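You operate a simulated robot arm through the tools that you are given. There is no shell and no other tool.

You run a simulated robot arm. Do the job below in one go: nothing can be reset, and whatever is moved stays where it is left.

## Task
Shut off the oil and the air and let both down to 0.
Fine: close each valve before letting it off; let-off valve closed again at the end.

The check looks at the end state, three seconds after you hand in, the way a careful person would. Anything else that was tipped, shoved, dropped, spilled or broken makes it a failure.

## Robot
A 7-joint arm with a four-finger gripper, fixed in place. Base frame: the origin is on the floor under the middle of its stand, x ahead of it, y to its left, z up; the work surface is at about z = 0.28. Units: m, rad, N and s.
With the tool pointing down near the work surface it reaches from about 0.1 to 0.68 m from the base axis. Its first joint turns from -1.204 to 3.002 rad. Payload 3.67 kg.
The TCP is the grasp point between the finger pads, 0.028 m short of the fingertips. In the tool frame z runs along the fingers and y along their closing line. The gripper opens to 0.112 m; its body begins 0.073 m behind the TCP.
Orientation is that of the tool frame in the base frame, as a unit quaternion [w, x, y, z]. With the fingers straight down and closing along the base's y, the tool's x points along the base's -x, its y along +y and its z along -z.

## Interface
- The arm moves only by the tool send_rows. Its argument "increments" is a list of rows, each a list of 7 numbers: the opening, from 0 (shut) to 1 (fully open), then the shift along the tool's x, y, z in m, then the turn, a rotation vector about the tool's x, y, z in rad. In form: [[fingers, tx, ty, tz, wx, wy, wz], ...]. A call has 1 to 20 rows; each row shifts and turns the commanded pose from where the row before left it, along the tool's axes as they then stand. A row lasts 0.2 s, in which the tool goes at most 0.05 m and 0.15 rad; a call with a longer step from one row to the next is refused whole, and so is a gripper value outside its range. Where a pose cannot be reached the arm comes as near as it can. A force on the tool above 60 N (or 10 N above the force at the start of the call, whichever is more), or a blocked arm, ends the call early, and 0.2 s more pass. The fingers move at their own pace (about 0.1025 m/s each) and stop on an object; they squeeze with about 36 N. The grip force told is the motor's: it shows also when the fingers shut on nothing. Time passes only in rows, and 0.2 s behind the last, so rows that do not move let the fingers close. It gives the time, the measured TCP pose, the force on the tool (base axes), the opening and the grip force at its end, in the units of the frame above (readings bear some noise), with the torque about the TCP (base axes, N m) and any sound that the robot's microphone picked up.
- Cameras (640 x 400 px; columns grow to the right, rows downward): "scene" is fixed at [0.2165, 0.6391, 1.6901]; the picture's right is [-0.76, -0.65, 0.00], its down [-0.35, 0.41, -0.84] and it looks along [0.55, -0.64, -0.54] (base axes); focal length 286 px, centre (320, 200). "wrist" rides on the gripper at [0.06, -0.018, -0.104] in the tool frame; the picture's right is [0.29, 0.96, 0.00], its down [-0.80, 0.24, -0.55] and it looks along [-0.53, 0.16, 0.83] (tool axes); focal length 234 px, centre (320, 200). There is no depth. A picture from a camera that has moved, and an enlarged one, comes with that camera's place and axes in the base frame and with its lens. The place of the scene camera against the robot may be out by one fixed shift of up to 0.018 m in any direction.
- snapshot(camera): a new picture of that camera. No time passes.
- slide_trunk(by): slides the trunk up (or, below 0, down) by that many m; the arm rides with it, the base frame stays. It gives what a move gives, with no picture.
- zoom(camera, box): a new picture of the part [left, top, right, bottom] of that camera's present view, enlarged. No time passes.
- sign_off(): hands the job in; it is judged then, once.

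Places have to be worked out from the pictures, the camera data and where the tool is seen. Open the gripper and draw the arm clear of the work before you hand the job in, unless the task says otherwise.

The tools are called as a command line: name --pt "numbers of a row" for each row, then --argument value for the rest, lists and objects as JSON in quotes. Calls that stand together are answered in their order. send_rows: Moves the arm, as the interface text tells. Its arguments: {"type":"object","properties":{"increments":{"type":"array","items":{"type":"array","items":{"type":"number"}}}},"required":["increments"]} The other tools are called the same way: slide_trunk (by) moves the trunk up or down; snapshot (camera) takes a picture; zoom (camera, box) takes an enlarged picture of a part of a camera's view; sign_off () hands the job in.

At the start:

```text
time_s: 0.0
tcp_pos: [0.705, -0.2035, 1.3732]
tool_rot: [-0.001, -0.001, 1.0, 0.0]
wrist_force: [0.9, -0.4, 0.2]
moment: [-0.02, 0.0, -0.01]
opening: 0.1122
grip_force: 0.0
trunk travel left (down, up): [-0.775, 0.065]
```

scene: 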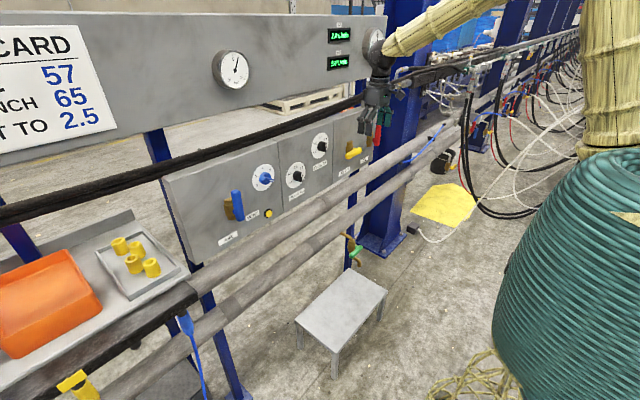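
wrist: 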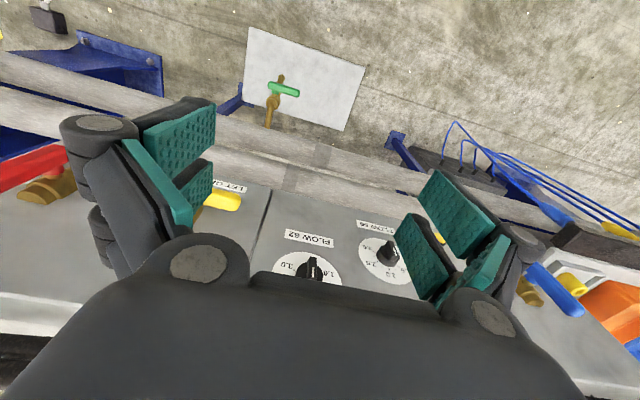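

I start by looking closely at the panel and its labels in the scene camera, to find out which valves and gauges there are.

zoom --camera "scene" --box '[160, 100, 400, 250]'

zoom --camera "scene" --box '[200, 0, 440, 150]'

zoom --camera "scene" --box '[280, 220, 440, 320]'

zoom --camera "scene" --box '[0, 200, 240, 400]'

zoom --camera "wrist" --box '[0, 100, 320, 300]'

zoom --camera "wrist" --box '[200, 20, 360, 140]'

```text
2.67 times, centred on (280, 175) of scene
camera zoom: at [0.2165, 0.6391, 1.6901], right [-0.76, -0.65, 0.0], down [-0.35, 0.41, -0.84], along [0.55, -0.64, -0.54], focal length 762 px, centre (427, 267)
```

zoom: 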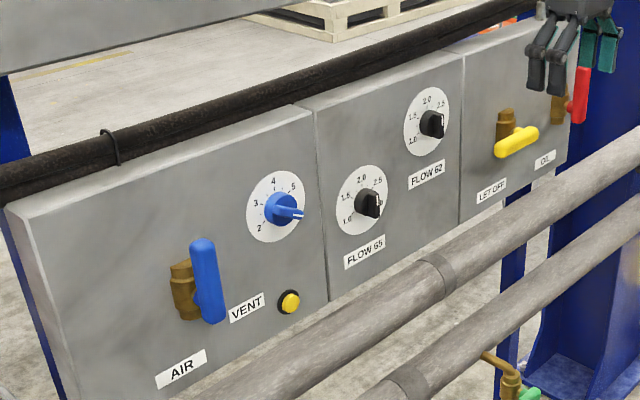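

```text
2.67 times, centred on (320, 75) of scene
camera zoom: at [0.2165, 0.6391, 1.6901], right [-0.76, -0.65, 0.0], down [-0.35, 0.41, -0.84], along [0.55, -0.64, -0.54], focal length 762 px, centre (320, 533)
```

zoom: 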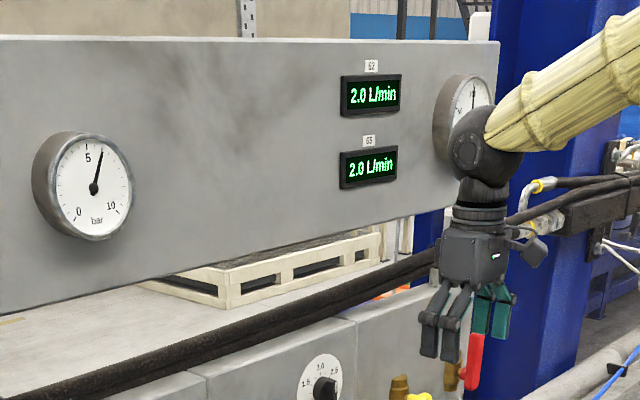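

```text
4.00 times, centred on (360, 270) of scene
camera zoom: at [0.2165, 0.6391, 1.6901], right [-0.76, -0.65, 0.0], down [-0.35, 0.41, -0.84], along [0.55, -0.64, -0.54], focal length 1143 px, centre (160, -80)
```

zoom: 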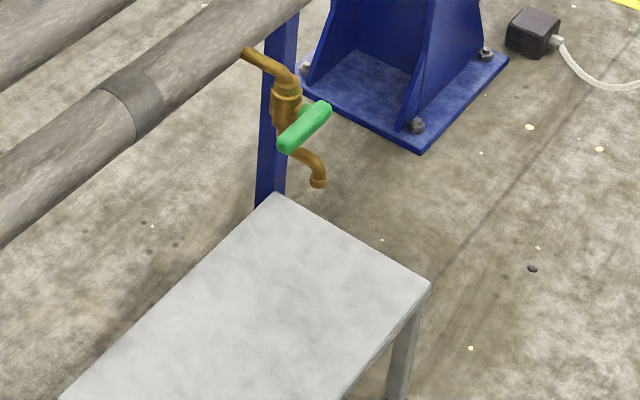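

```text
2.00 times, centred on (120, 300) of scene
camera zoom: at [0.2165, 0.6391, 1.6901], right [-0.76, -0.65, 0.0], down [-0.35, 0.41, -0.84], along [0.55, -0.64, -0.54], focal length 571 px, centre (720, 0)
```

zoom: 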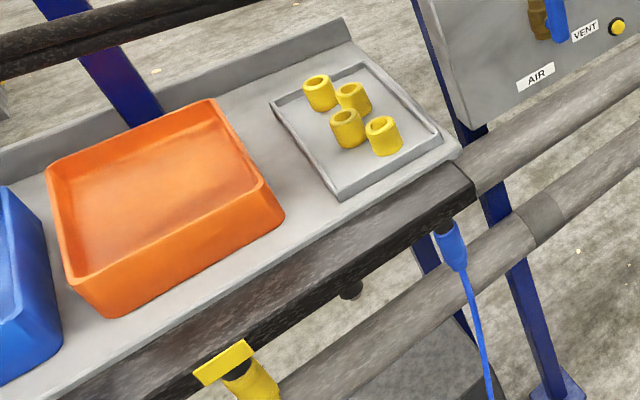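

```text
2.00 times, centred on (160, 200) of wrist
camera zoom: at [0.6452, -0.2228, 1.4776], right [-0.29, 0.96, 0.0], down [0.8, 0.24, 0.55], along [0.53, 0.16, -0.83], focal length 468 px, centre (640, 200)
```

zoom: 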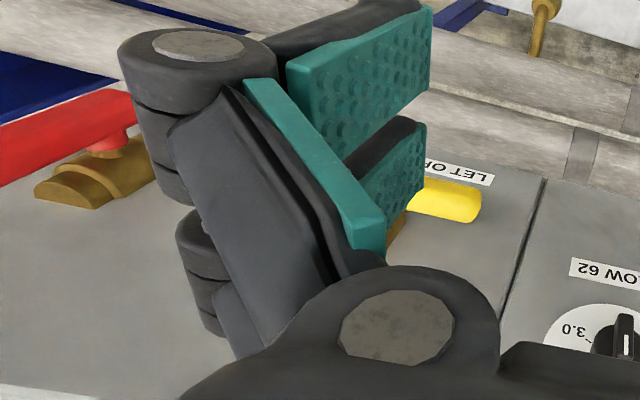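

```text
3.33 times, centred on (280, 80) of wrist
camera zoom: at [0.6452, -0.2228, 1.4776], right [-0.29, 0.96, 0.0], down [0.8, 0.24, 0.55], along [0.53, 0.16, -0.83], focal length 781 px, centre (453, 600)
```

zoom: 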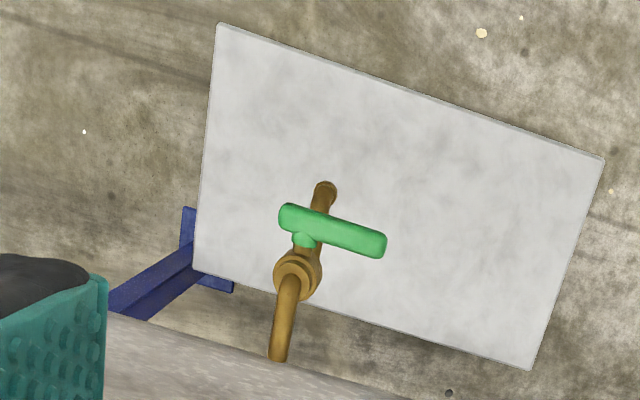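

The panel has AIR (blue), VENT (button), LET OFF (yellow) and OIL (red). Triangulating from both cameras puts the air lever near (0.857, 0.263, 1.22) and the panel face near x≈0.91. Next I look at the card and gauges in more detail before moving.

zoom --camera "scene" --box '[0, 0, 160, 160]'

zoom --camera "scene" --box '[200, 40, 280, 90]'

zoom --camera "scene" --box '[330, 10, 410, 60]'

zoom --camera "scene" --box '[320, 100, 400, 190]'

zoom --camera "scene" --box '[200, 150, 300, 250]'

zoom --camera "wrist" --box '[400, 200, 640, 350]'

```text
2.50 times, centred on (80, 80) of scene
camera zoom: at [0.2165, 0.6391, 1.6901], right [-0.76, -0.65, 0.0], down [-0.35, 0.41, -0.84], along [0.55, -0.64, -0.54], focal length 714 px, centre (920, 500)
```

zoom: 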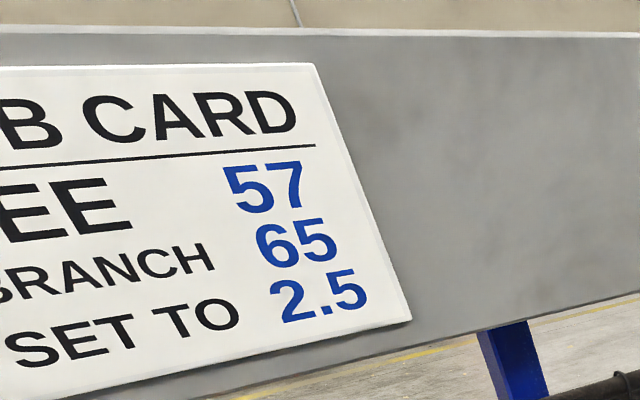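

```text
8.00 times, centred on (240, 65) of scene
camera zoom: at [0.2165, 0.6391, 1.6901], right [-0.76, -0.65, 0.0], down [-0.35, 0.41, -0.84], along [0.55, -0.64, -0.54], focal length 2286 px, centre (960, 1280)
```

zoom: 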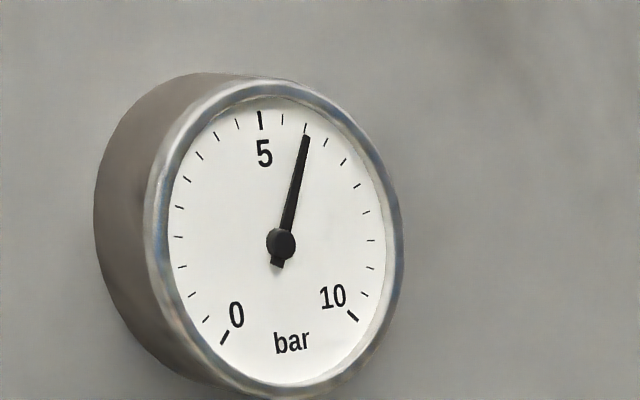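

```text
8.00 times, centred on (370, 35) of scene
camera zoom: at [0.2165, 0.6391, 1.6901], right [-0.76, -0.65, 0.0], down [-0.35, 0.41, -0.84], along [0.55, -0.64, -0.54], focal length 2286 px, centre (-80, 1520)
```

zoom: 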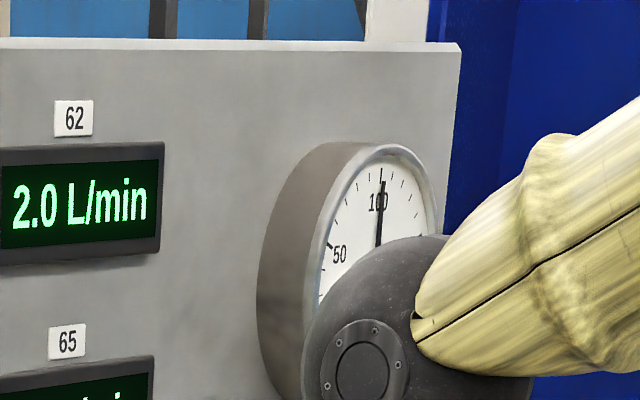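

```text
4.44 times, centred on (360, 145) of scene
camera zoom: at [0.2165, 0.6391, 1.6901], right [-0.76, -0.65, 0.0], down [-0.35, 0.41, -0.84], along [0.55, -0.64, -0.54], focal length 1270 px, centre (142, 444)
```

zoom: 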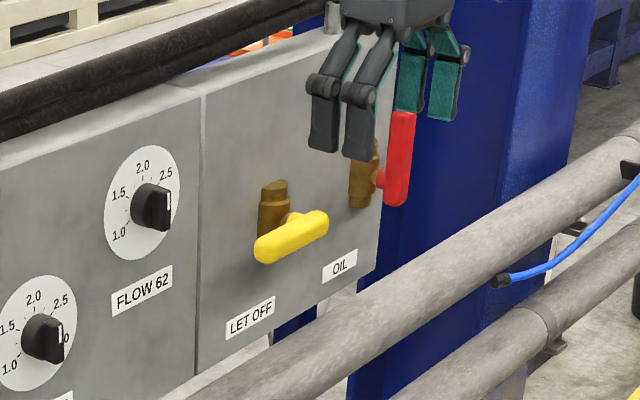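

```text
4.00 times, centred on (250, 200) of scene
camera zoom: at [0.2165, 0.6391, 1.6901], right [-0.76, -0.65, 0.0], down [-0.35, 0.41, -0.84], along [0.55, -0.64, -0.54], focal length 1143 px, centre (600, 200)
```

zoom: 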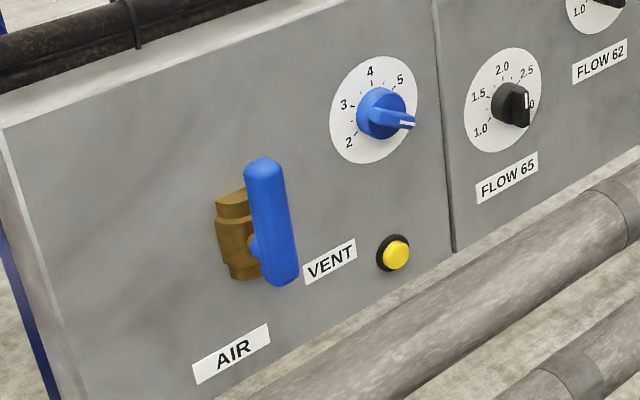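

```text
2.67 times, centred on (520, 275) of wrist
camera zoom: at [0.6452, -0.2228, 1.4776], right [-0.29, 0.96, 0.0], down [0.8, 0.24, 0.55], along [0.53, 0.16, -0.83], focal length 624 px, centre (-213, 0)
```

zoom: 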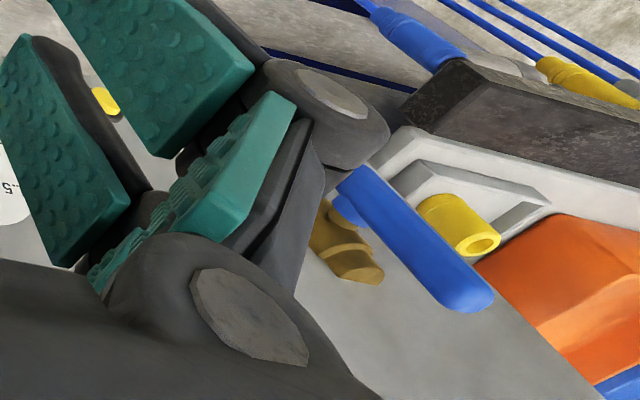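

Levers of AIR and OIL stand vertical along their brass bodies (open), LET OFF is crosswise (closed); air gauge ~6 bar, oil gauge ~105 bar. I draw the arm back from the panel and then pitch the tool up towards the panel for a better look.

send_rows --pt "1 0.05 0 0 0 0 0" --pt "1 0.05 0 0 0 0 0" --pt "1 0.05 0 0 0 0 0" --pt "1 0 0 0 0 -0.15 0" --pt "1 0 0 0 0 -0.15 0" --pt "1 0 0 0 0 -0.15 0" --pt "1 0 0 0 0 -0.15 0" --pt "1 0 0 0 0 0 0"

snapshot --camera "scene"

snapshot --camera "wrist"

```text
time_s: 1.8
tcp_pos: [0.5544, -0.206, 1.3726]
tool_rot: [0.295, 0.0, 0.955, 0.001]
wrist_force: [0.3, 0.6, 0.3]
moment: [0.02, 0.03, 0.04]
opening: 0.1118
grip_force: 0.2
trunk travel left (down, up): [-0.775, 0.065]
```

```text
taken
```

scene: 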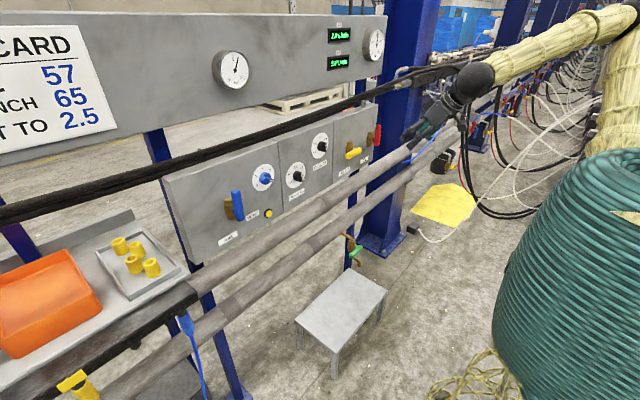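

```text
taken
camera wrist: at [0.4472, -0.2247, 1.4255], right [-0.24, 0.96, -0.16], down [0.34, 0.24, 0.91], along [0.91, 0.16, -0.39], focal length 234 px, centre (320, 200)
```

wrist: 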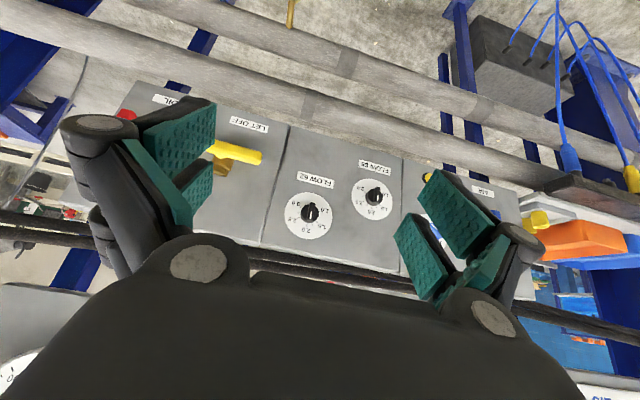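

The arm is clear of the panel now. I move left toward the air side, a bit lower, with the fingers shut so that they block less of the view.

send_rows --pt "0 0.007 0.045 0.0103 0 0 0" --pt "0 0.007 0.045 0.0103 0 0 0" --pt "0 0.007 0.045 0.0103 0 0 0" --pt "0 0.007 0.045 0.0103 0 0 0" --pt "0 0.007 0.045 0.0103 0 0 0" --pt "0 0.007 0.045 0.0103 0 0 0" --pt "0 0.007 0.045 0.0103 0 0 0" --pt "0 0.007 0.045 0.0103 0 0 0" --pt "0 0 0 0 0 -0.15 0" --pt "0 0 0 0 0 -0.15 0" --pt "0 0 0 0 0 -0.1 0" --pt "0 0 0 0 0 0 0"

snapshot --camera "wrist"

snapshot --camera "scene"

```text
time_s: 4.0
tcp_pos: [0.5655, 0.1449, 1.3149]
tool_rot: [0.404, 0.045, 0.912, 0.061]
wrist_force: [0.5, -0.3, -0.7]
moment: [0.0, 0.02, 0.03]
opening: 0.0
grip_force: 35.3
trunk travel left (down, up): [-0.775, 0.065]
stopped in row 10: the arm was blocked; the commanded pose is now the measured one
```

```text
taken
camera wrist: at [0.4483, 0.1271, 1.3381], right [-0.16, 0.98, -0.07], down [0.13, 0.09, 0.99], along [0.98, 0.15, -0.14], focal length 234 px, centre (320, 200)
```

wrist: 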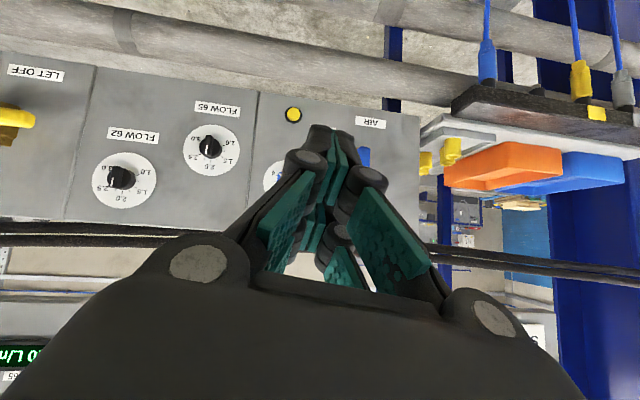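

```text
taken
```

scene: 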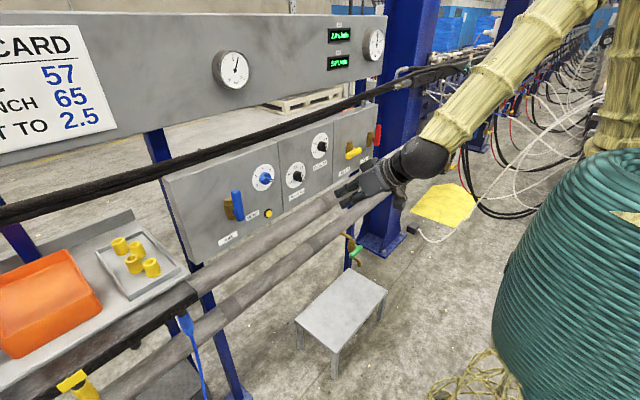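

The arm was blocked while pitching (probably a joint limit, since the shoulder is high above). The pipes lie beyond x≈0.9, so there is free space below; I lower the trunk by 0.3 m to bring the shoulder nearer the panel's height.

slide_trunk --by -0.3

snapshot --camera "scene"

snapshot --camera "wrist"

```text
time_s: 7.0
tcp_pos: [0.5649, 0.1449, 1.0165]
tool_rot: [0.405, 0.045, 0.911, 0.061]
wrist_force: [-0.2, 0.2, 0.6]
moment: [0.03, 0.0, 0.02]
opening: 0.0
grip_force: 35.7
trunk travel left (down, up): [-0.475, 0.365]
```

```text
taken
```

scene: 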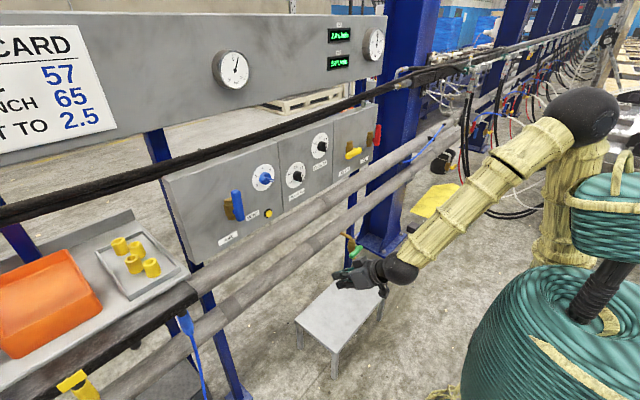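

```text
taken
camera wrist: at [0.4472, 0.1279, 1.0391], right [-0.16, 0.98, -0.07], down [0.13, 0.09, 0.99], along [0.98, 0.15, -0.14], focal length 234 px, centre (320, 200)
```

wrist: 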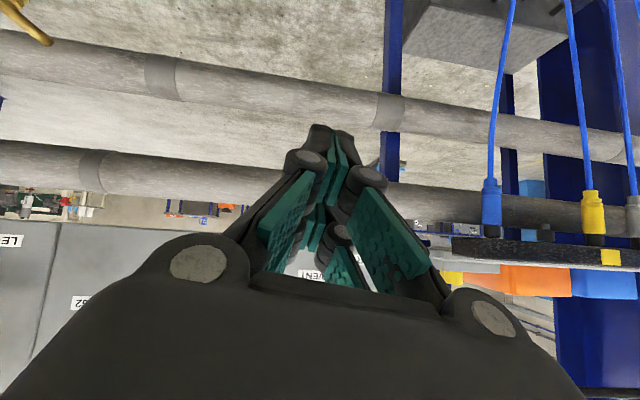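

The trunk is 0.3 lower and the arm now comes from a lower elbow. I square up the small roll/yaw error, raise the TCP by 0.2 m and forward 0.08 m, then pitch toward horizontal again.

send_rows --pt "0 0 0 0 0.037 -0.0035 -0.066" --pt "0 0 0 0 0.037 -0.0035 -0.066" --pt "0 -0.0405 0 -0.0146 0 0 0" --pt "0 -0.0405 0 -0.0146 0 0 0" --pt "0 -0.0405 0 -0.0146 0 0 0" --pt "0 -0.0405 0 -0.0146 0 0 0" --pt "0 -0.0405 0 -0.0146 0 0 0" --pt "0 0 0 0 0 -0.12 0" --pt "0 0 0 0 0 -0.12 0" --pt "0 0 0 0 0 -0.12 0" --pt "0 0 0 0 0 0 0"

snapshot --camera "scene"

snapshot --camera "wrist"

```text
time_s: 9.4
tcp_pos: [0.6433, 0.1458, 1.2138]
tool_rot: [0.566, -0.001, 0.824, -0.002]
wrist_force: [0.3, 0.0, 0.8]
moment: [-0.02, -0.01, -0.01]
opening: 0.0001
grip_force: 36.0
trunk travel left (down, up): [-0.475, 0.365]
```

```text
taken
```

scene: 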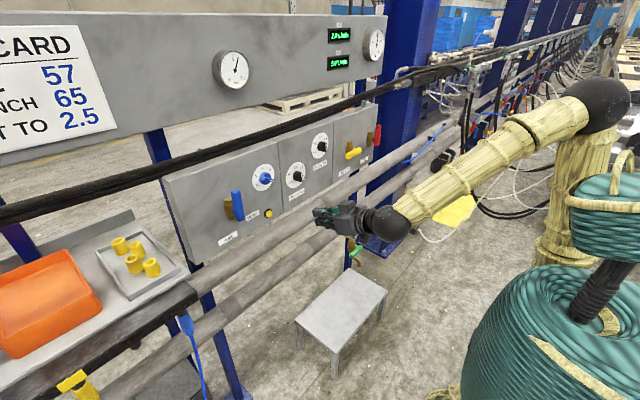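

```text
taken
camera wrist: at [0.5255, 0.128, 1.1958], right [-0.1, 0.96, -0.27], down [-0.23, 0.24, 0.94], along [0.97, 0.16, 0.2], focal length 234 px, centre (320, 200)
```

wrist: 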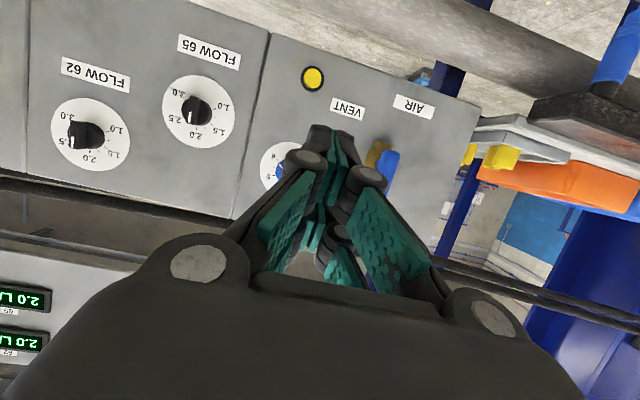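

The wrist now reaches nearly horizontal, and VENT triangulates to about (0.892, 0.130, 1.102), AIR pivot to about (0.857, 0.266, 1.195). I finish pitching to horizontal and move to about 15 cm in front of the AIR lever with the fingers part-open.

send_rows --pt "0.6 0 0 0 0 -0.122 0" --pt "0.6 0 0 0 0 -0.122 0" --pt "0.6 0 0 0 0 -0.122 0" --pt "0.6 0 0.04 0.019 0 0 0" --pt "0.6 0 0.04 0.019 0 0 0" --pt "0.6 0 0.04 0.019 0 0 0" --pt "0.6 0 0 0 0 0 0"

snapshot --camera "scene"

snapshot --camera "wrist"

```text
time_s: 11.0
tcp_pos: [0.7133, 0.2518, 1.1983]
tool_rot: [0.69, 0.013, 0.724, 0.007]
wrist_force: [-0.6, 0.1, 0.6]
moment: [-0.01, 0.03, 0.06]
opening: 0.0668
grip_force: 0.1
trunk travel left (down, up): [-0.475, 0.365]
```

```text
taken
```

scene: 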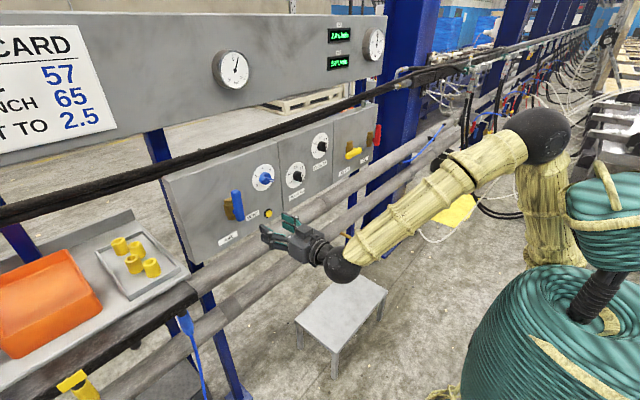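

```text
taken
camera wrist: at [0.6069, 0.2362, 1.1441], right [0.0, 0.97, -0.26], down [-0.51, 0.22, 0.83], along [0.86, 0.14, 0.5], focal length 234 px, centre (320, 200)
```

wrist: 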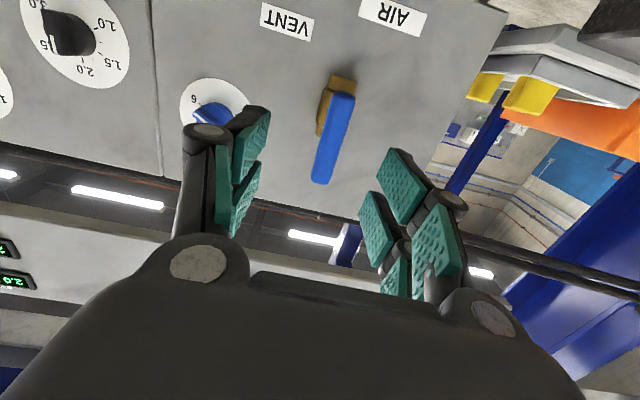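

The lever is now seen between the open fingers. I hold still for a moment to see whether the pose settles, and zoom on the lever.

send_rows --pt "0.6 0 0 0 0 0 0" --pt "0.6 0 0 0 0 0 0"

zoom --camera "wrist" --box '[240, 40, 440, 240]'

zoom --camera "scene" --box '[200, 160, 360, 290]'

```text
time_s: 11.6
tcp_pos: [0.714, 0.2535, 1.1978]
tool_rot: [0.69, 0.012, 0.724, 0.006]
wrist_force: [0.3, 0.0, 0.0]
moment: [-0.01, 0.04, -0.02]
opening: 0.0673
grip_force: 0.1
trunk travel left (down, up): [-0.475, 0.365]
```

```text
2.00 times, centred on (340, 140) of wrist
camera zoom: at [0.607, 0.2381, 1.1428], right [-0.01, 0.96, -0.26], down [-0.51, 0.22, 0.83], along [0.86, 0.14, 0.49], focal length 468 px, centre (280, 320)
```

zoom: 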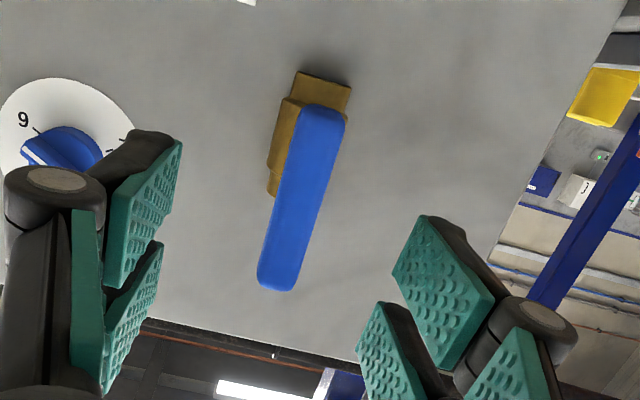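

```text
3.08 times, centred on (280, 225) of scene
camera zoom: at [0.2165, 0.6391, 1.6901], right [-0.76, -0.65, 0.0], down [-0.35, 0.41, -0.84], along [0.55, -0.64, -0.54], focal length 879 px, centre (443, 123)
```

zoom: 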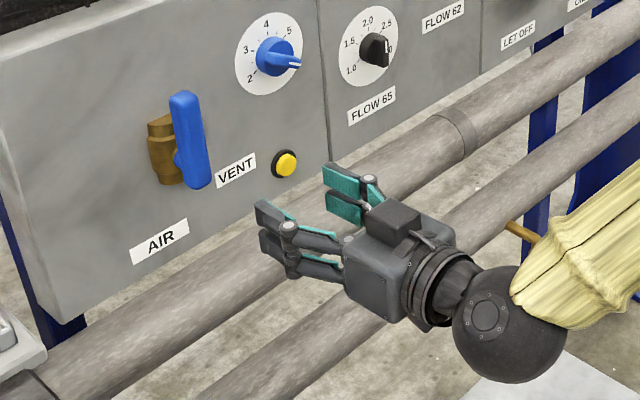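

The measured pose stays ~2 cm off the commanded one, so the wrist seems near a joint limit with the forearm sloping down. I back off 5 cm and lower the trunk another 0.2 m (pipes are well ahead at x>0.88), to come at the panel with a flatter forearm.

send_rows --pt "0.6 0 0 -0.05 0 0 0" --pt "0.6 0 0 0 0 0 0"

slide_trunk --by -0.2

send_rows --pt "0.6 -0.045 0 0 0 0 0" --pt "0.6 -0.045 0 0 0 0 0" --pt "0.6 -0.045 0 0 0 0 0" --pt "0.6 -0.045 0 0 0 0 0" --pt "0.6 0 0 0 0 0 0" --pt "0.6 0 0 0 0 0 0"

snapshot --camera "scene"

snapshot --camera "wrist"

```text
time_s: 12.2
tcp_pos: [0.6787, 0.2548, 1.1442]
tool_rot: [0.655, 0.012, 0.756, 0.007]
wrist_force: [0.3, 0.0, 0.3]
moment: [-0.01, -0.03, -0.02]
opening: 0.0671
grip_force: 0.0
trunk travel left (down, up): [-0.475, 0.365]
stopped in row 2: the arm was blocked; the commanded pose is now the measured one
```

```text
time_s: 14.3
tcp_pos: [0.6778, 0.2552, 0.9439]
tool_rot: [0.655, 0.011, 0.755, 0.007]
wrist_force: [-0.3, 1.0, 0.6]
moment: [-0.01, -0.03, 0.0]
opening: 0.0671
grip_force: 0.0
trunk travel left (down, up): [-0.275, 0.565]
```

```text
time_s: 15.7
tcp_pos: [0.7039, 0.2521, 1.1224]
tool_rot: [0.655, 0.011, 0.756, 0.006]
wrist_force: [0.9, -0.3, 0.6]
moment: [-0.01, -0.02, 0.0]
opening: 0.0671
grip_force: 0.1
trunk travel left (down, up): [-0.275, 0.565]
```

```text
taken
```

scene: 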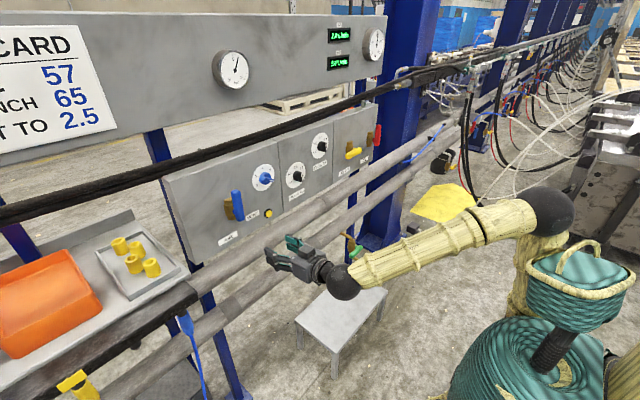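

```text
taken
camera wrist: at [0.593, 0.2353, 1.0793], right [-0.03, 0.96, -0.26], down [-0.43, 0.22, 0.87], along [0.9, 0.14, 0.41], focal length 234 px, centre (320, 200)
```

wrist: 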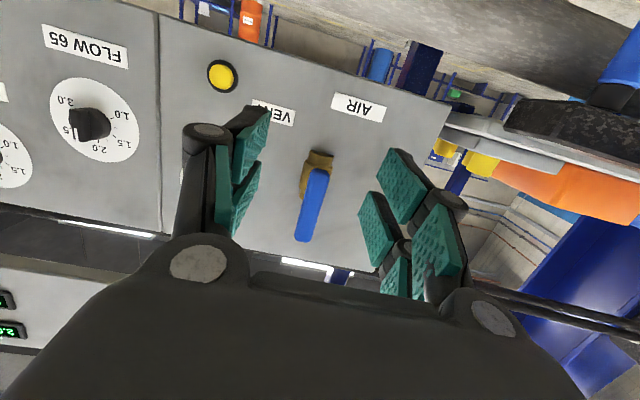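

Now the forearm is flat and the pose is followed well. I square the tool to horizontal and raise it to the height of the AIR lever, still about 14 cm short of it.

send_rows --pt "0.6 0 0 0 -0.0035 -0.0715 -0.012" --pt "0.6 0 0 0 -0.0035 -0.0715 -0.012" --pt "0.6 -0.039 0.0065 0.008 0 0 0" --pt "0.6 -0.039 0.0065 0.008 0 0 0" --pt "0.6 0 0 0 0 0 0" --pt "0.6 0 0 0 0 0 0"

zoom --camera "scene" --box '[200, 160, 360, 290]'

snapshot --camera "wrist"

zoom --camera "wrist" --box '[240, 40, 440, 240]'

```text
time_s: 17.1
tcp_pos: [0.7252, 0.2603, 1.1992]
tool_rot: [0.705, 0.003, 0.709, 0.003]
wrist_force: [-0.1, -0.3, -0.1]
moment: [0.01, 0.02, -0.04]
opening: 0.0672
grip_force: 0.1
trunk travel left (down, up): [-0.275, 0.565]
```

```text
3.08 times, centred on (280, 225) of scene
camera zoom: at [0.2165, 0.6391, 1.6901], right [-0.76, -0.65, 0.0], down [-0.35, 0.41, -0.84], along [0.55, -0.64, -0.54], focal length 879 px, centre (443, 123)
```

zoom: 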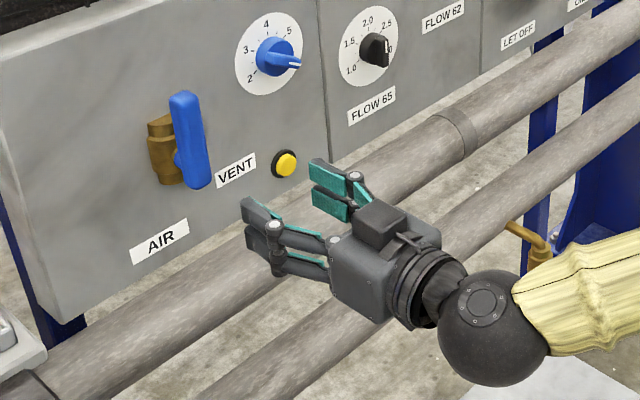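

```text
taken
camera wrist: at [0.6197, 0.2434, 1.1413], right [0.0, 0.96, -0.28], down [-0.55, 0.23, 0.8], along [0.84, 0.15, 0.53], focal length 234 px, centre (320, 200)
```

wrist: 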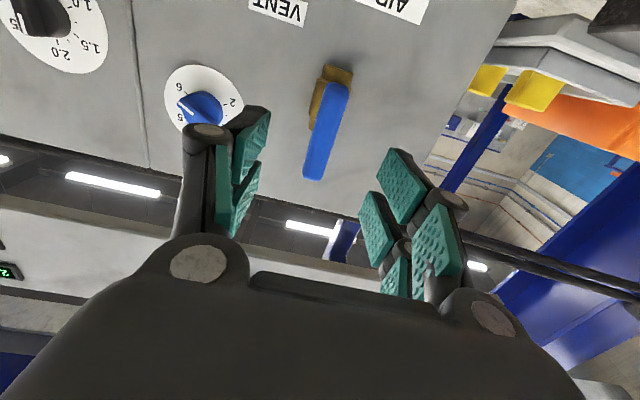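

```text
2.00 times, centred on (340, 140) of wrist
camera zoom: at [0.6197, 0.2434, 1.1413], right [0.0, 0.96, -0.28], down [-0.55, 0.23, 0.8], along [0.84, 0.15, 0.53], focal length 468 px, centre (280, 320)
```

zoom: 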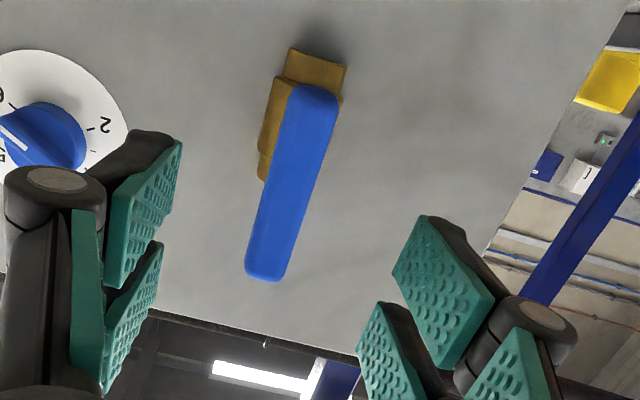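

The pose is accurate now. From these views I place the AIR lever at y≈0.268, z from 1.168 to 1.265, x≈0.86, with its pivot at z≈1.19 (near its lower end). I align with the lever's middle and advance partway to check.

send_rows --pt "0.6 -0.0085 0.004 0.03 0 0 0" --pt "0.6 -0.0085 0.004 0.03 0 0 0" --pt "0.6 0 0 0.015 0 0 0" --pt "0.6 0 0 0 0 0 0"

snapshot --camera "wrist"

zoom --camera "scene" --box '[200, 160, 360, 290]'

```text
time_s: 18.3
tcp_pos: [0.8145, 0.2387, 1.2233]
tool_rot: [0.697, 0.026, 0.717, 0.016]
wrist_force: [0.6, 0.4, -0.4]
moment: [0.0, 0.0, 0.01]
opening: 0.0671
grip_force: 0.0
trunk travel left (down, up): [-0.275, 0.565]
stopped in row 4: the arm was blocked; the commanded pose is now the measured one
```

```text
taken
camera wrist: at [0.7075, 0.226, 1.1671], right [0.01, 0.97, -0.23], down [-0.53, 0.2, 0.83], along [0.85, 0.12, 0.51], focal length 234 px, centre (320, 200)
```

wrist: 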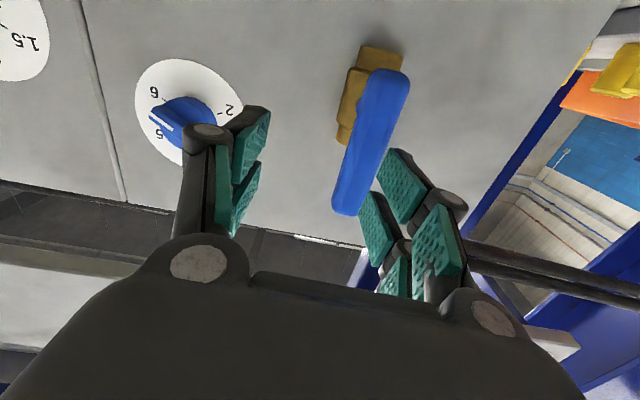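

```text
3.08 times, centred on (280, 225) of scene
camera zoom: at [0.2165, 0.6391, 1.6901], right [-0.76, -0.65, 0.0], down [-0.35, 0.41, -0.84], along [0.55, -0.64, -0.54], focal length 879 px, centre (443, 123)
```

zoom: 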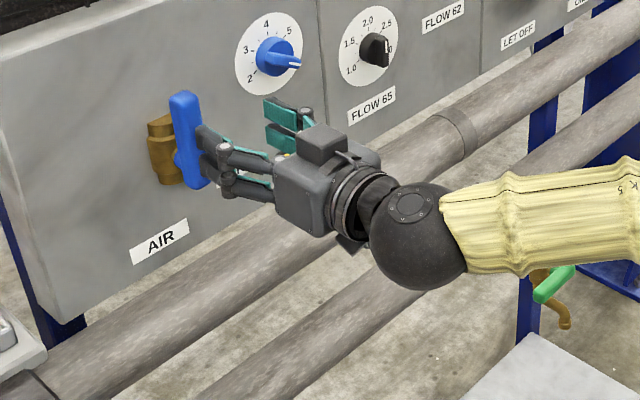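

The arm was blocked again with a ~3 cm sideways error: horizontal tool plus straight forearm looks like a bad wrist configuration. Nothing was touched (force ≈0). I retreat 10 cm and pitch the tool 45° downward, which keeps the wrist well bent, and check how it tracks.

send_rows --pt "0.6 0 0 -0.04 0 0 0" --pt "0.6 0 0 -0.04 0 0 0" --pt "0.6 0 0 -0.03 0 0 0" --pt "0.3 0 0 0 0 0.12 0" --pt "0 0 0 0 0 0.12 0" --pt "0 0 0 0 0 0.12 0" --pt "0 0 0 0 0 0.12 0" --pt "0 0 0 0 0 0.12 0" --pt "0 0 0 0 0 0.12 0" --pt "0 0 0 0 0 0 0"

snapshot --camera "wrist"

snapshot --camera "scene"

```text
time_s: 20.5
tcp_pos: [0.7007, 0.2419, 1.2286]
tool_rot: [0.4, 0.017, 0.916, 0.024]
wrist_force: [0.4, -0.2, 0.7]
moment: [0.01, -0.01, 0.03]
opening: 0.0001
grip_force: 35.5
trunk travel left (down, up): [-0.275, 0.565]
```

```text
taken
camera wrist: at [0.5836, 0.2236, 1.2553], right [-0.18, 0.97, -0.16], down [0.14, 0.18, 0.97], along [0.97, 0.16, -0.17], focal length 234 px, centre (320, 200)
```

wrist: 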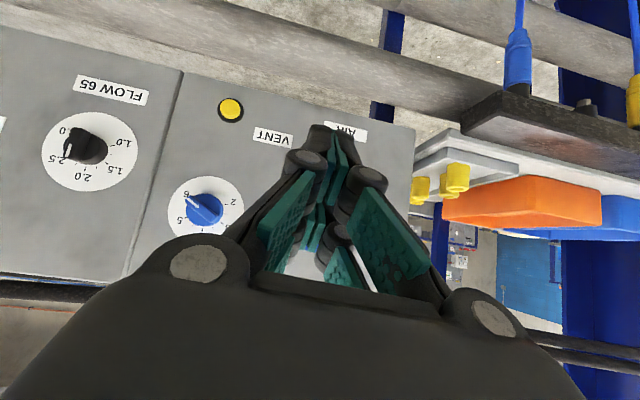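

```text
taken
```

scene: 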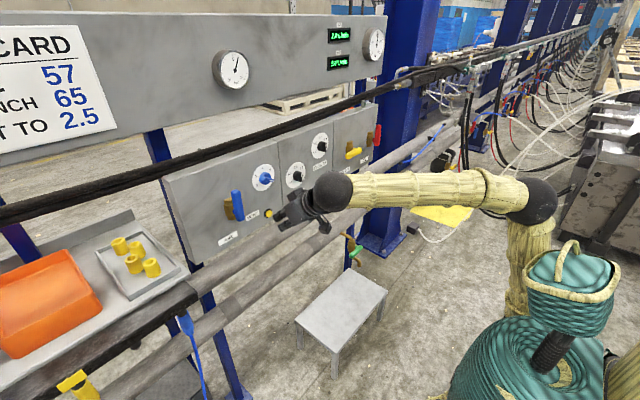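

With the tool pitched ~43° down the arm tracks well. LET OFF is closed with its lever to the left (+y), so I guess the same valves close by turning left; I square the tool at 45°, and bring the closed fingers to the right-hand side of the AIR lever's upper part (y≈0.215).

send_rows --pt "0 0 -0.027 0 0.031 0.038 -0.05" --pt "0 -0.025 0 0.0235 0 0 0" --pt "0 -0.025 0 0.0235 0 0 0" --pt "0 -0.025 0 0.0235 0 0 0" --pt "0 0 0 0 0 0 0"

snapshot --camera "wrist"

zoom --camera "scene" --box '[180, 130, 340, 230]'

```text
time_s: 21.7
tcp_pos: [0.8028, 0.2133, 1.233]
tool_rot: [0.384, -0.001, 0.923, 0.0]
wrist_force: [0.5, 0.4, 0.4]
moment: [-0.03, 0.01, 0.02]
opening: 0.0
grip_force: 35.7
trunk travel left (down, up): [-0.275, 0.565]
```

```text
taken
camera wrist: at [0.687, 0.1955, 1.2634], right [-0.2, 0.96, -0.2], down [0.17, 0.24, 0.96], along [0.96, 0.16, -0.21], focal length 234 px, centre (320, 200)
```

wrist: 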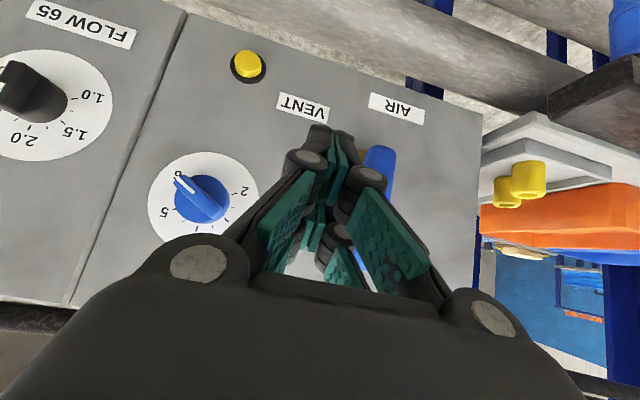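

```text
4.00 times, centred on (260, 180) of scene
camera zoom: at [0.2165, 0.6391, 1.6901], right [-0.76, -0.65, 0.0], down [-0.35, 0.41, -0.84], along [0.55, -0.64, -0.54], focal length 1143 px, centre (560, 280)
```

zoom: 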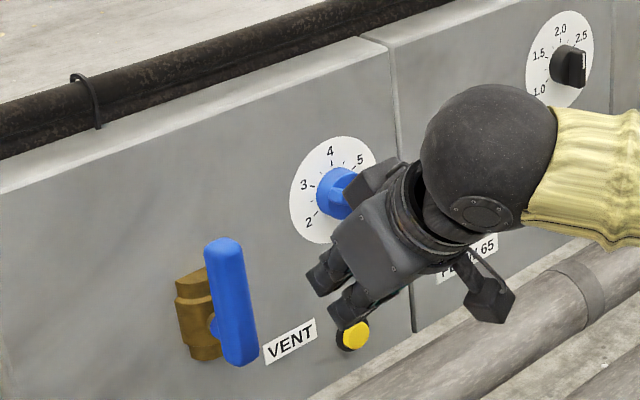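

Tracking is now precise and the lever is confirmed at y≈0.267. I go forward to x≈0.838 beside the lever, then push gently left in small steps and read the force.

send_rows --pt "0 -0.0247 0 0.0247 0 0 0" --pt "0 0 0.015 0 0 0 0" --pt "0 0 0.015 0 0 0 0" --pt "0 0 0.008 0 0 0 0" --pt "0 0 0.008 0 0 0 0" --pt "0 0 0 0 0 0 0"

zoom --camera "scene" --box '[180, 130, 340, 230]'

snapshot --camera "wrist"

```text
time_s: 23.3
tcp_pos: [0.8497, 0.1701, 1.3006]
tool_rot: [0.393, 0.046, 0.917, 0.046]
wrist_force: [-1.0, 0.3, 0.4]
moment: [0.06, -0.01, 0.05]
opening: 0.0
grip_force: 34.9
trunk travel left (down, up): [-0.275, 0.565]
stopped in row 6: the arm was blocked; the commanded pose is now the measured one
```

```text
4.00 times, centred on (260, 180) of scene
camera zoom: at [0.2165, 0.6391, 1.6901], right [-0.76, -0.65, 0.0], down [-0.35, 0.41, -0.84], along [0.55, -0.64, -0.54], focal length 1143 px, centre (560, 280)
```

zoom: 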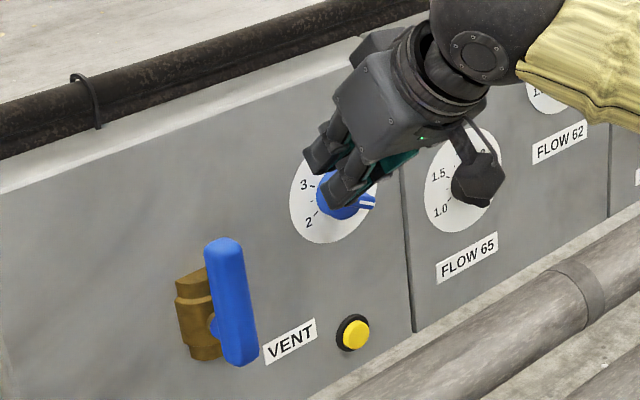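

```text
taken
camera wrist: at [0.7316, 0.1548, 1.3275], right [-0.15, 0.98, -0.09], down [0.16, 0.12, 0.98], along [0.98, 0.13, -0.17], focal length 234 px, centre (320, 200)
```

wrist: 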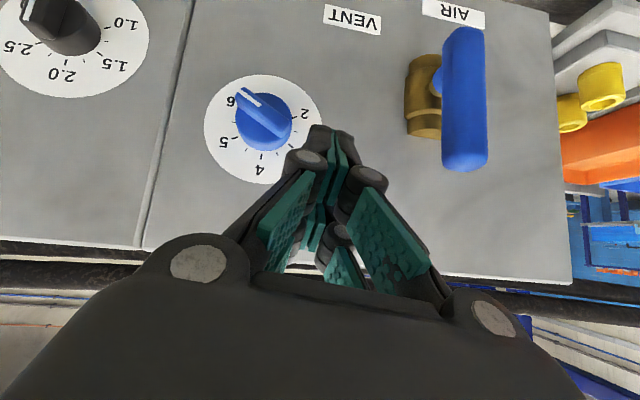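

The arm drifted off far from the command (to y≈0.17, z≈1.30), without contact. That's a configuration limit I need to understand; I look at the whole arm before moving on.

snapshot --camera "scene"

zoom --camera "scene" --box '[320, 80, 640, 400]'

```text
taken
```

scene: 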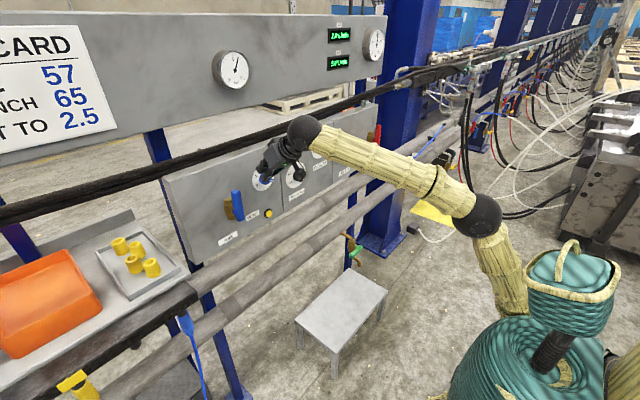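

```text
1.25 times, centred on (480, 240) of scene
camera zoom: at [0.2165, 0.6391, 1.6901], right [-0.76, -0.65, 0.0], down [-0.35, 0.41, -0.84], along [0.55, -0.64, -0.54], focal length 357 px, centre (120, 150)
```

zoom: 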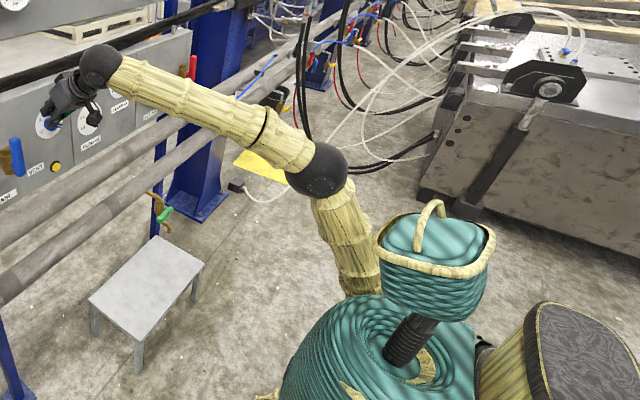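

The shoulder appears to sit near (0,0,1.0) now, with about 0.44 m upper arm and forearm; the target was within reach, so the controller probably drifted into a joint limit. I back away from the panel in small steps and check how the arm follows.

send_rows --pt "0 0 0 -0.02 0 0 0" --pt "0 0 0 -0.02 0 0 0" --pt "0 0 0 -0.02 0 0 0" --pt "0 0 0 -0.02 0 0 0" --pt "0 0 0 0 0 0 0"

snapshot --camera "scene"

```text
time_s: 24.5
tcp_pos: [0.7914, 0.1627, 1.3559]
tool_rot: [0.392, 0.047, 0.917, 0.048]
wrist_force: [-1.0, 0.0, 0.2]
moment: [-0.01, 0.01, -0.03]
opening: 0.0002
grip_force: 35.7
trunk travel left (down, up): [-0.275, 0.565]
```

```text
taken
```

scene: 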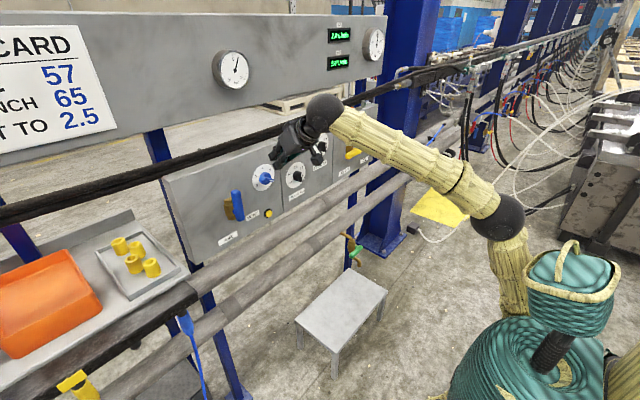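

Tracking is normal again. I square the orientation and test reaching toward larger y at a safe distance (target about (0.79, 0.26, 1.30)).

send_rows --pt "0 0 0 0 0.026 0.0115 -0.0615" --pt "0 0 0 0 0.026 0.0115 -0.0615" --pt "0 0 0 0 0 0 0" --pt "0 0.01 0.033 0.01 0 0 0" --pt "0 0.01 0.033 0.01 0 0 0" --pt "0 0.01 0.033 0.01 0 0 0" --pt "0 0 0 0 0 0 0"

```text
time_s: 26.3
tcp_pos: [0.8089, 0.1641, 1.378]
tool_rot: [0.391, 0.047, 0.919, 0.04]
wrist_force: [0.2, 0.2, 0.3]
moment: [0.02, 0.0, 0.06]
opening: 0.0
grip_force: 35.9
trunk travel left (down, up): [-0.275, 0.565]
stopped in row 7: the arm was blocked; the commanded pose is now the measured one
```

The roll error always has the same sign, so a wrist joint (J5/J7) is wound up near its limit, apparently since I swept the tool through the straight-wrist pose earlier. I'll unwind it: first back to about (0.70, 0.20, 1.23) and pitch up to horizontal, which retraces the earlier path.

send_rows --pt "0 0.0467 0.0045 0.0066 0 0 0" --pt "0 0.0467 0.0045 0.0066 0 0 0" --pt "0 0.0467 0.0045 0.0066 0 0 0" --pt "0 0.0467 0.0045 0.0066 0 0 0" --pt "0 0 0 0 0 0 0" --pt "0 0 0 0 0 -0.12 0" --pt "0 0 0 0 0 -0.12 0" --pt "0 0 0 0 0 -0.12 0" --pt "0 0 0 0 0 -0.12 0" --pt "0 0 0 0 0 -0.12 0" --pt "0 0 0 0 0 -0.12 0" --pt "0 0 0 0 0 0 0"

snapshot --camera "scene"

```text
time_s: 28.9
tcp_pos: [0.6993, 0.21, 1.2236]
tool_rot: [0.689, 0.055, 0.722, 0.019]
wrist_force: [-0.3, 0.1, -1.4]
moment: [-0.01, 0.01, 0.01]
opening: 0.0
grip_force: 35.5
trunk travel left (down, up): [-0.275, 0.565]
```

```text
taken
```

scene: 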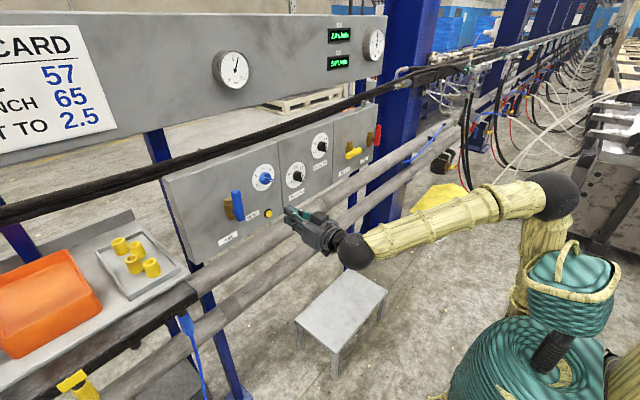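

Back at horizontal. Now I sweep to the right side (y≈-0.22) while pitching down to 60°, crossing the straight-wrist pose in a line so the wrist unwinds, all in free space ≥10 cm from the panel.

send_rows --pt "0 0 -0.04 -0.0055 -0.01 0.06 -0.02" --pt "0 0 -0.04 -0.0055 -0.01 0.06 -0.02" --pt "0 0 -0.04 -0.0055 -0.01 0.06 -0.02" --pt "0 0 -0.04 -0.0055 -0.01 0.06 -0.02" --pt "0 0 -0.04 -0.0055 -0.01 0.06 -0.02" --pt "0 0 -0.04 -0.0055 0 0.115 0" --pt "0 0 -0.04 -0.0055 0 0.115 0" --pt "0 0 -0.04 -0.0055 0 0.115 0" --pt "0 0 -0.04 -0.0055 0 0.115 0" --pt "0 0 -0.04 -0.0055 0 0.115 0" --pt "0 0 -0.04 -0.0055 0 0.115 0" --pt "0 0 0 0 0 0 0"

snapshot --camera "scene"

snapshot --camera "wrist"

```text
time_s: 31.5
tcp_pos: [0.6415, -0.2306, 1.2296]
tool_rot: [0.263, -0.005, 0.965, 0.01]
wrist_force: [-0.6, -0.1, -0.1]
moment: [-0.01, -0.02, -0.02]
opening: 0.0
grip_force: 35.5
trunk travel left (down, up): [-0.275, 0.565]
```

```text
taken
```

scene: 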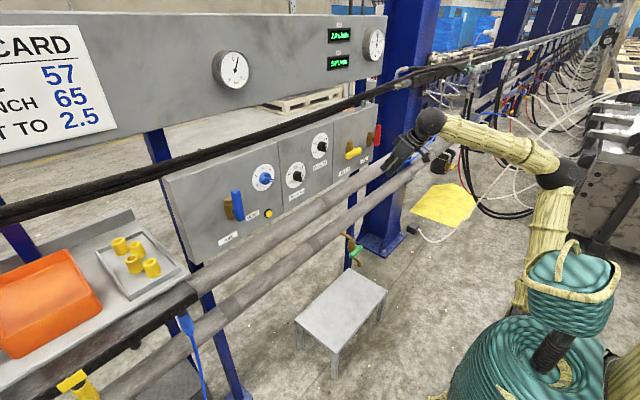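

```text
taken
camera wrist: at [0.538, -0.2515, 1.29], right [-0.26, 0.96, -0.13], down [0.4, 0.23, 0.89], along [0.88, 0.18, -0.45], focal length 234 px, centre (320, 200)
```

wrist: 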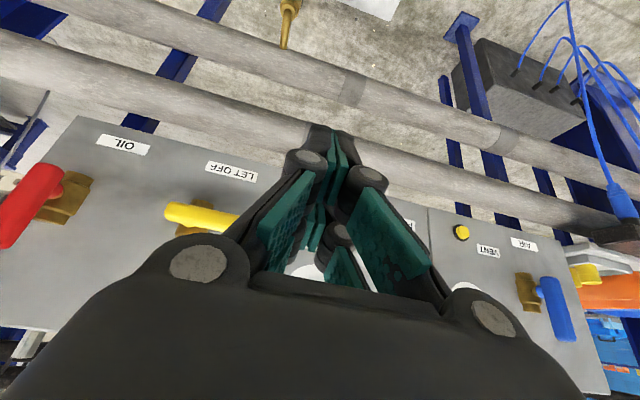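

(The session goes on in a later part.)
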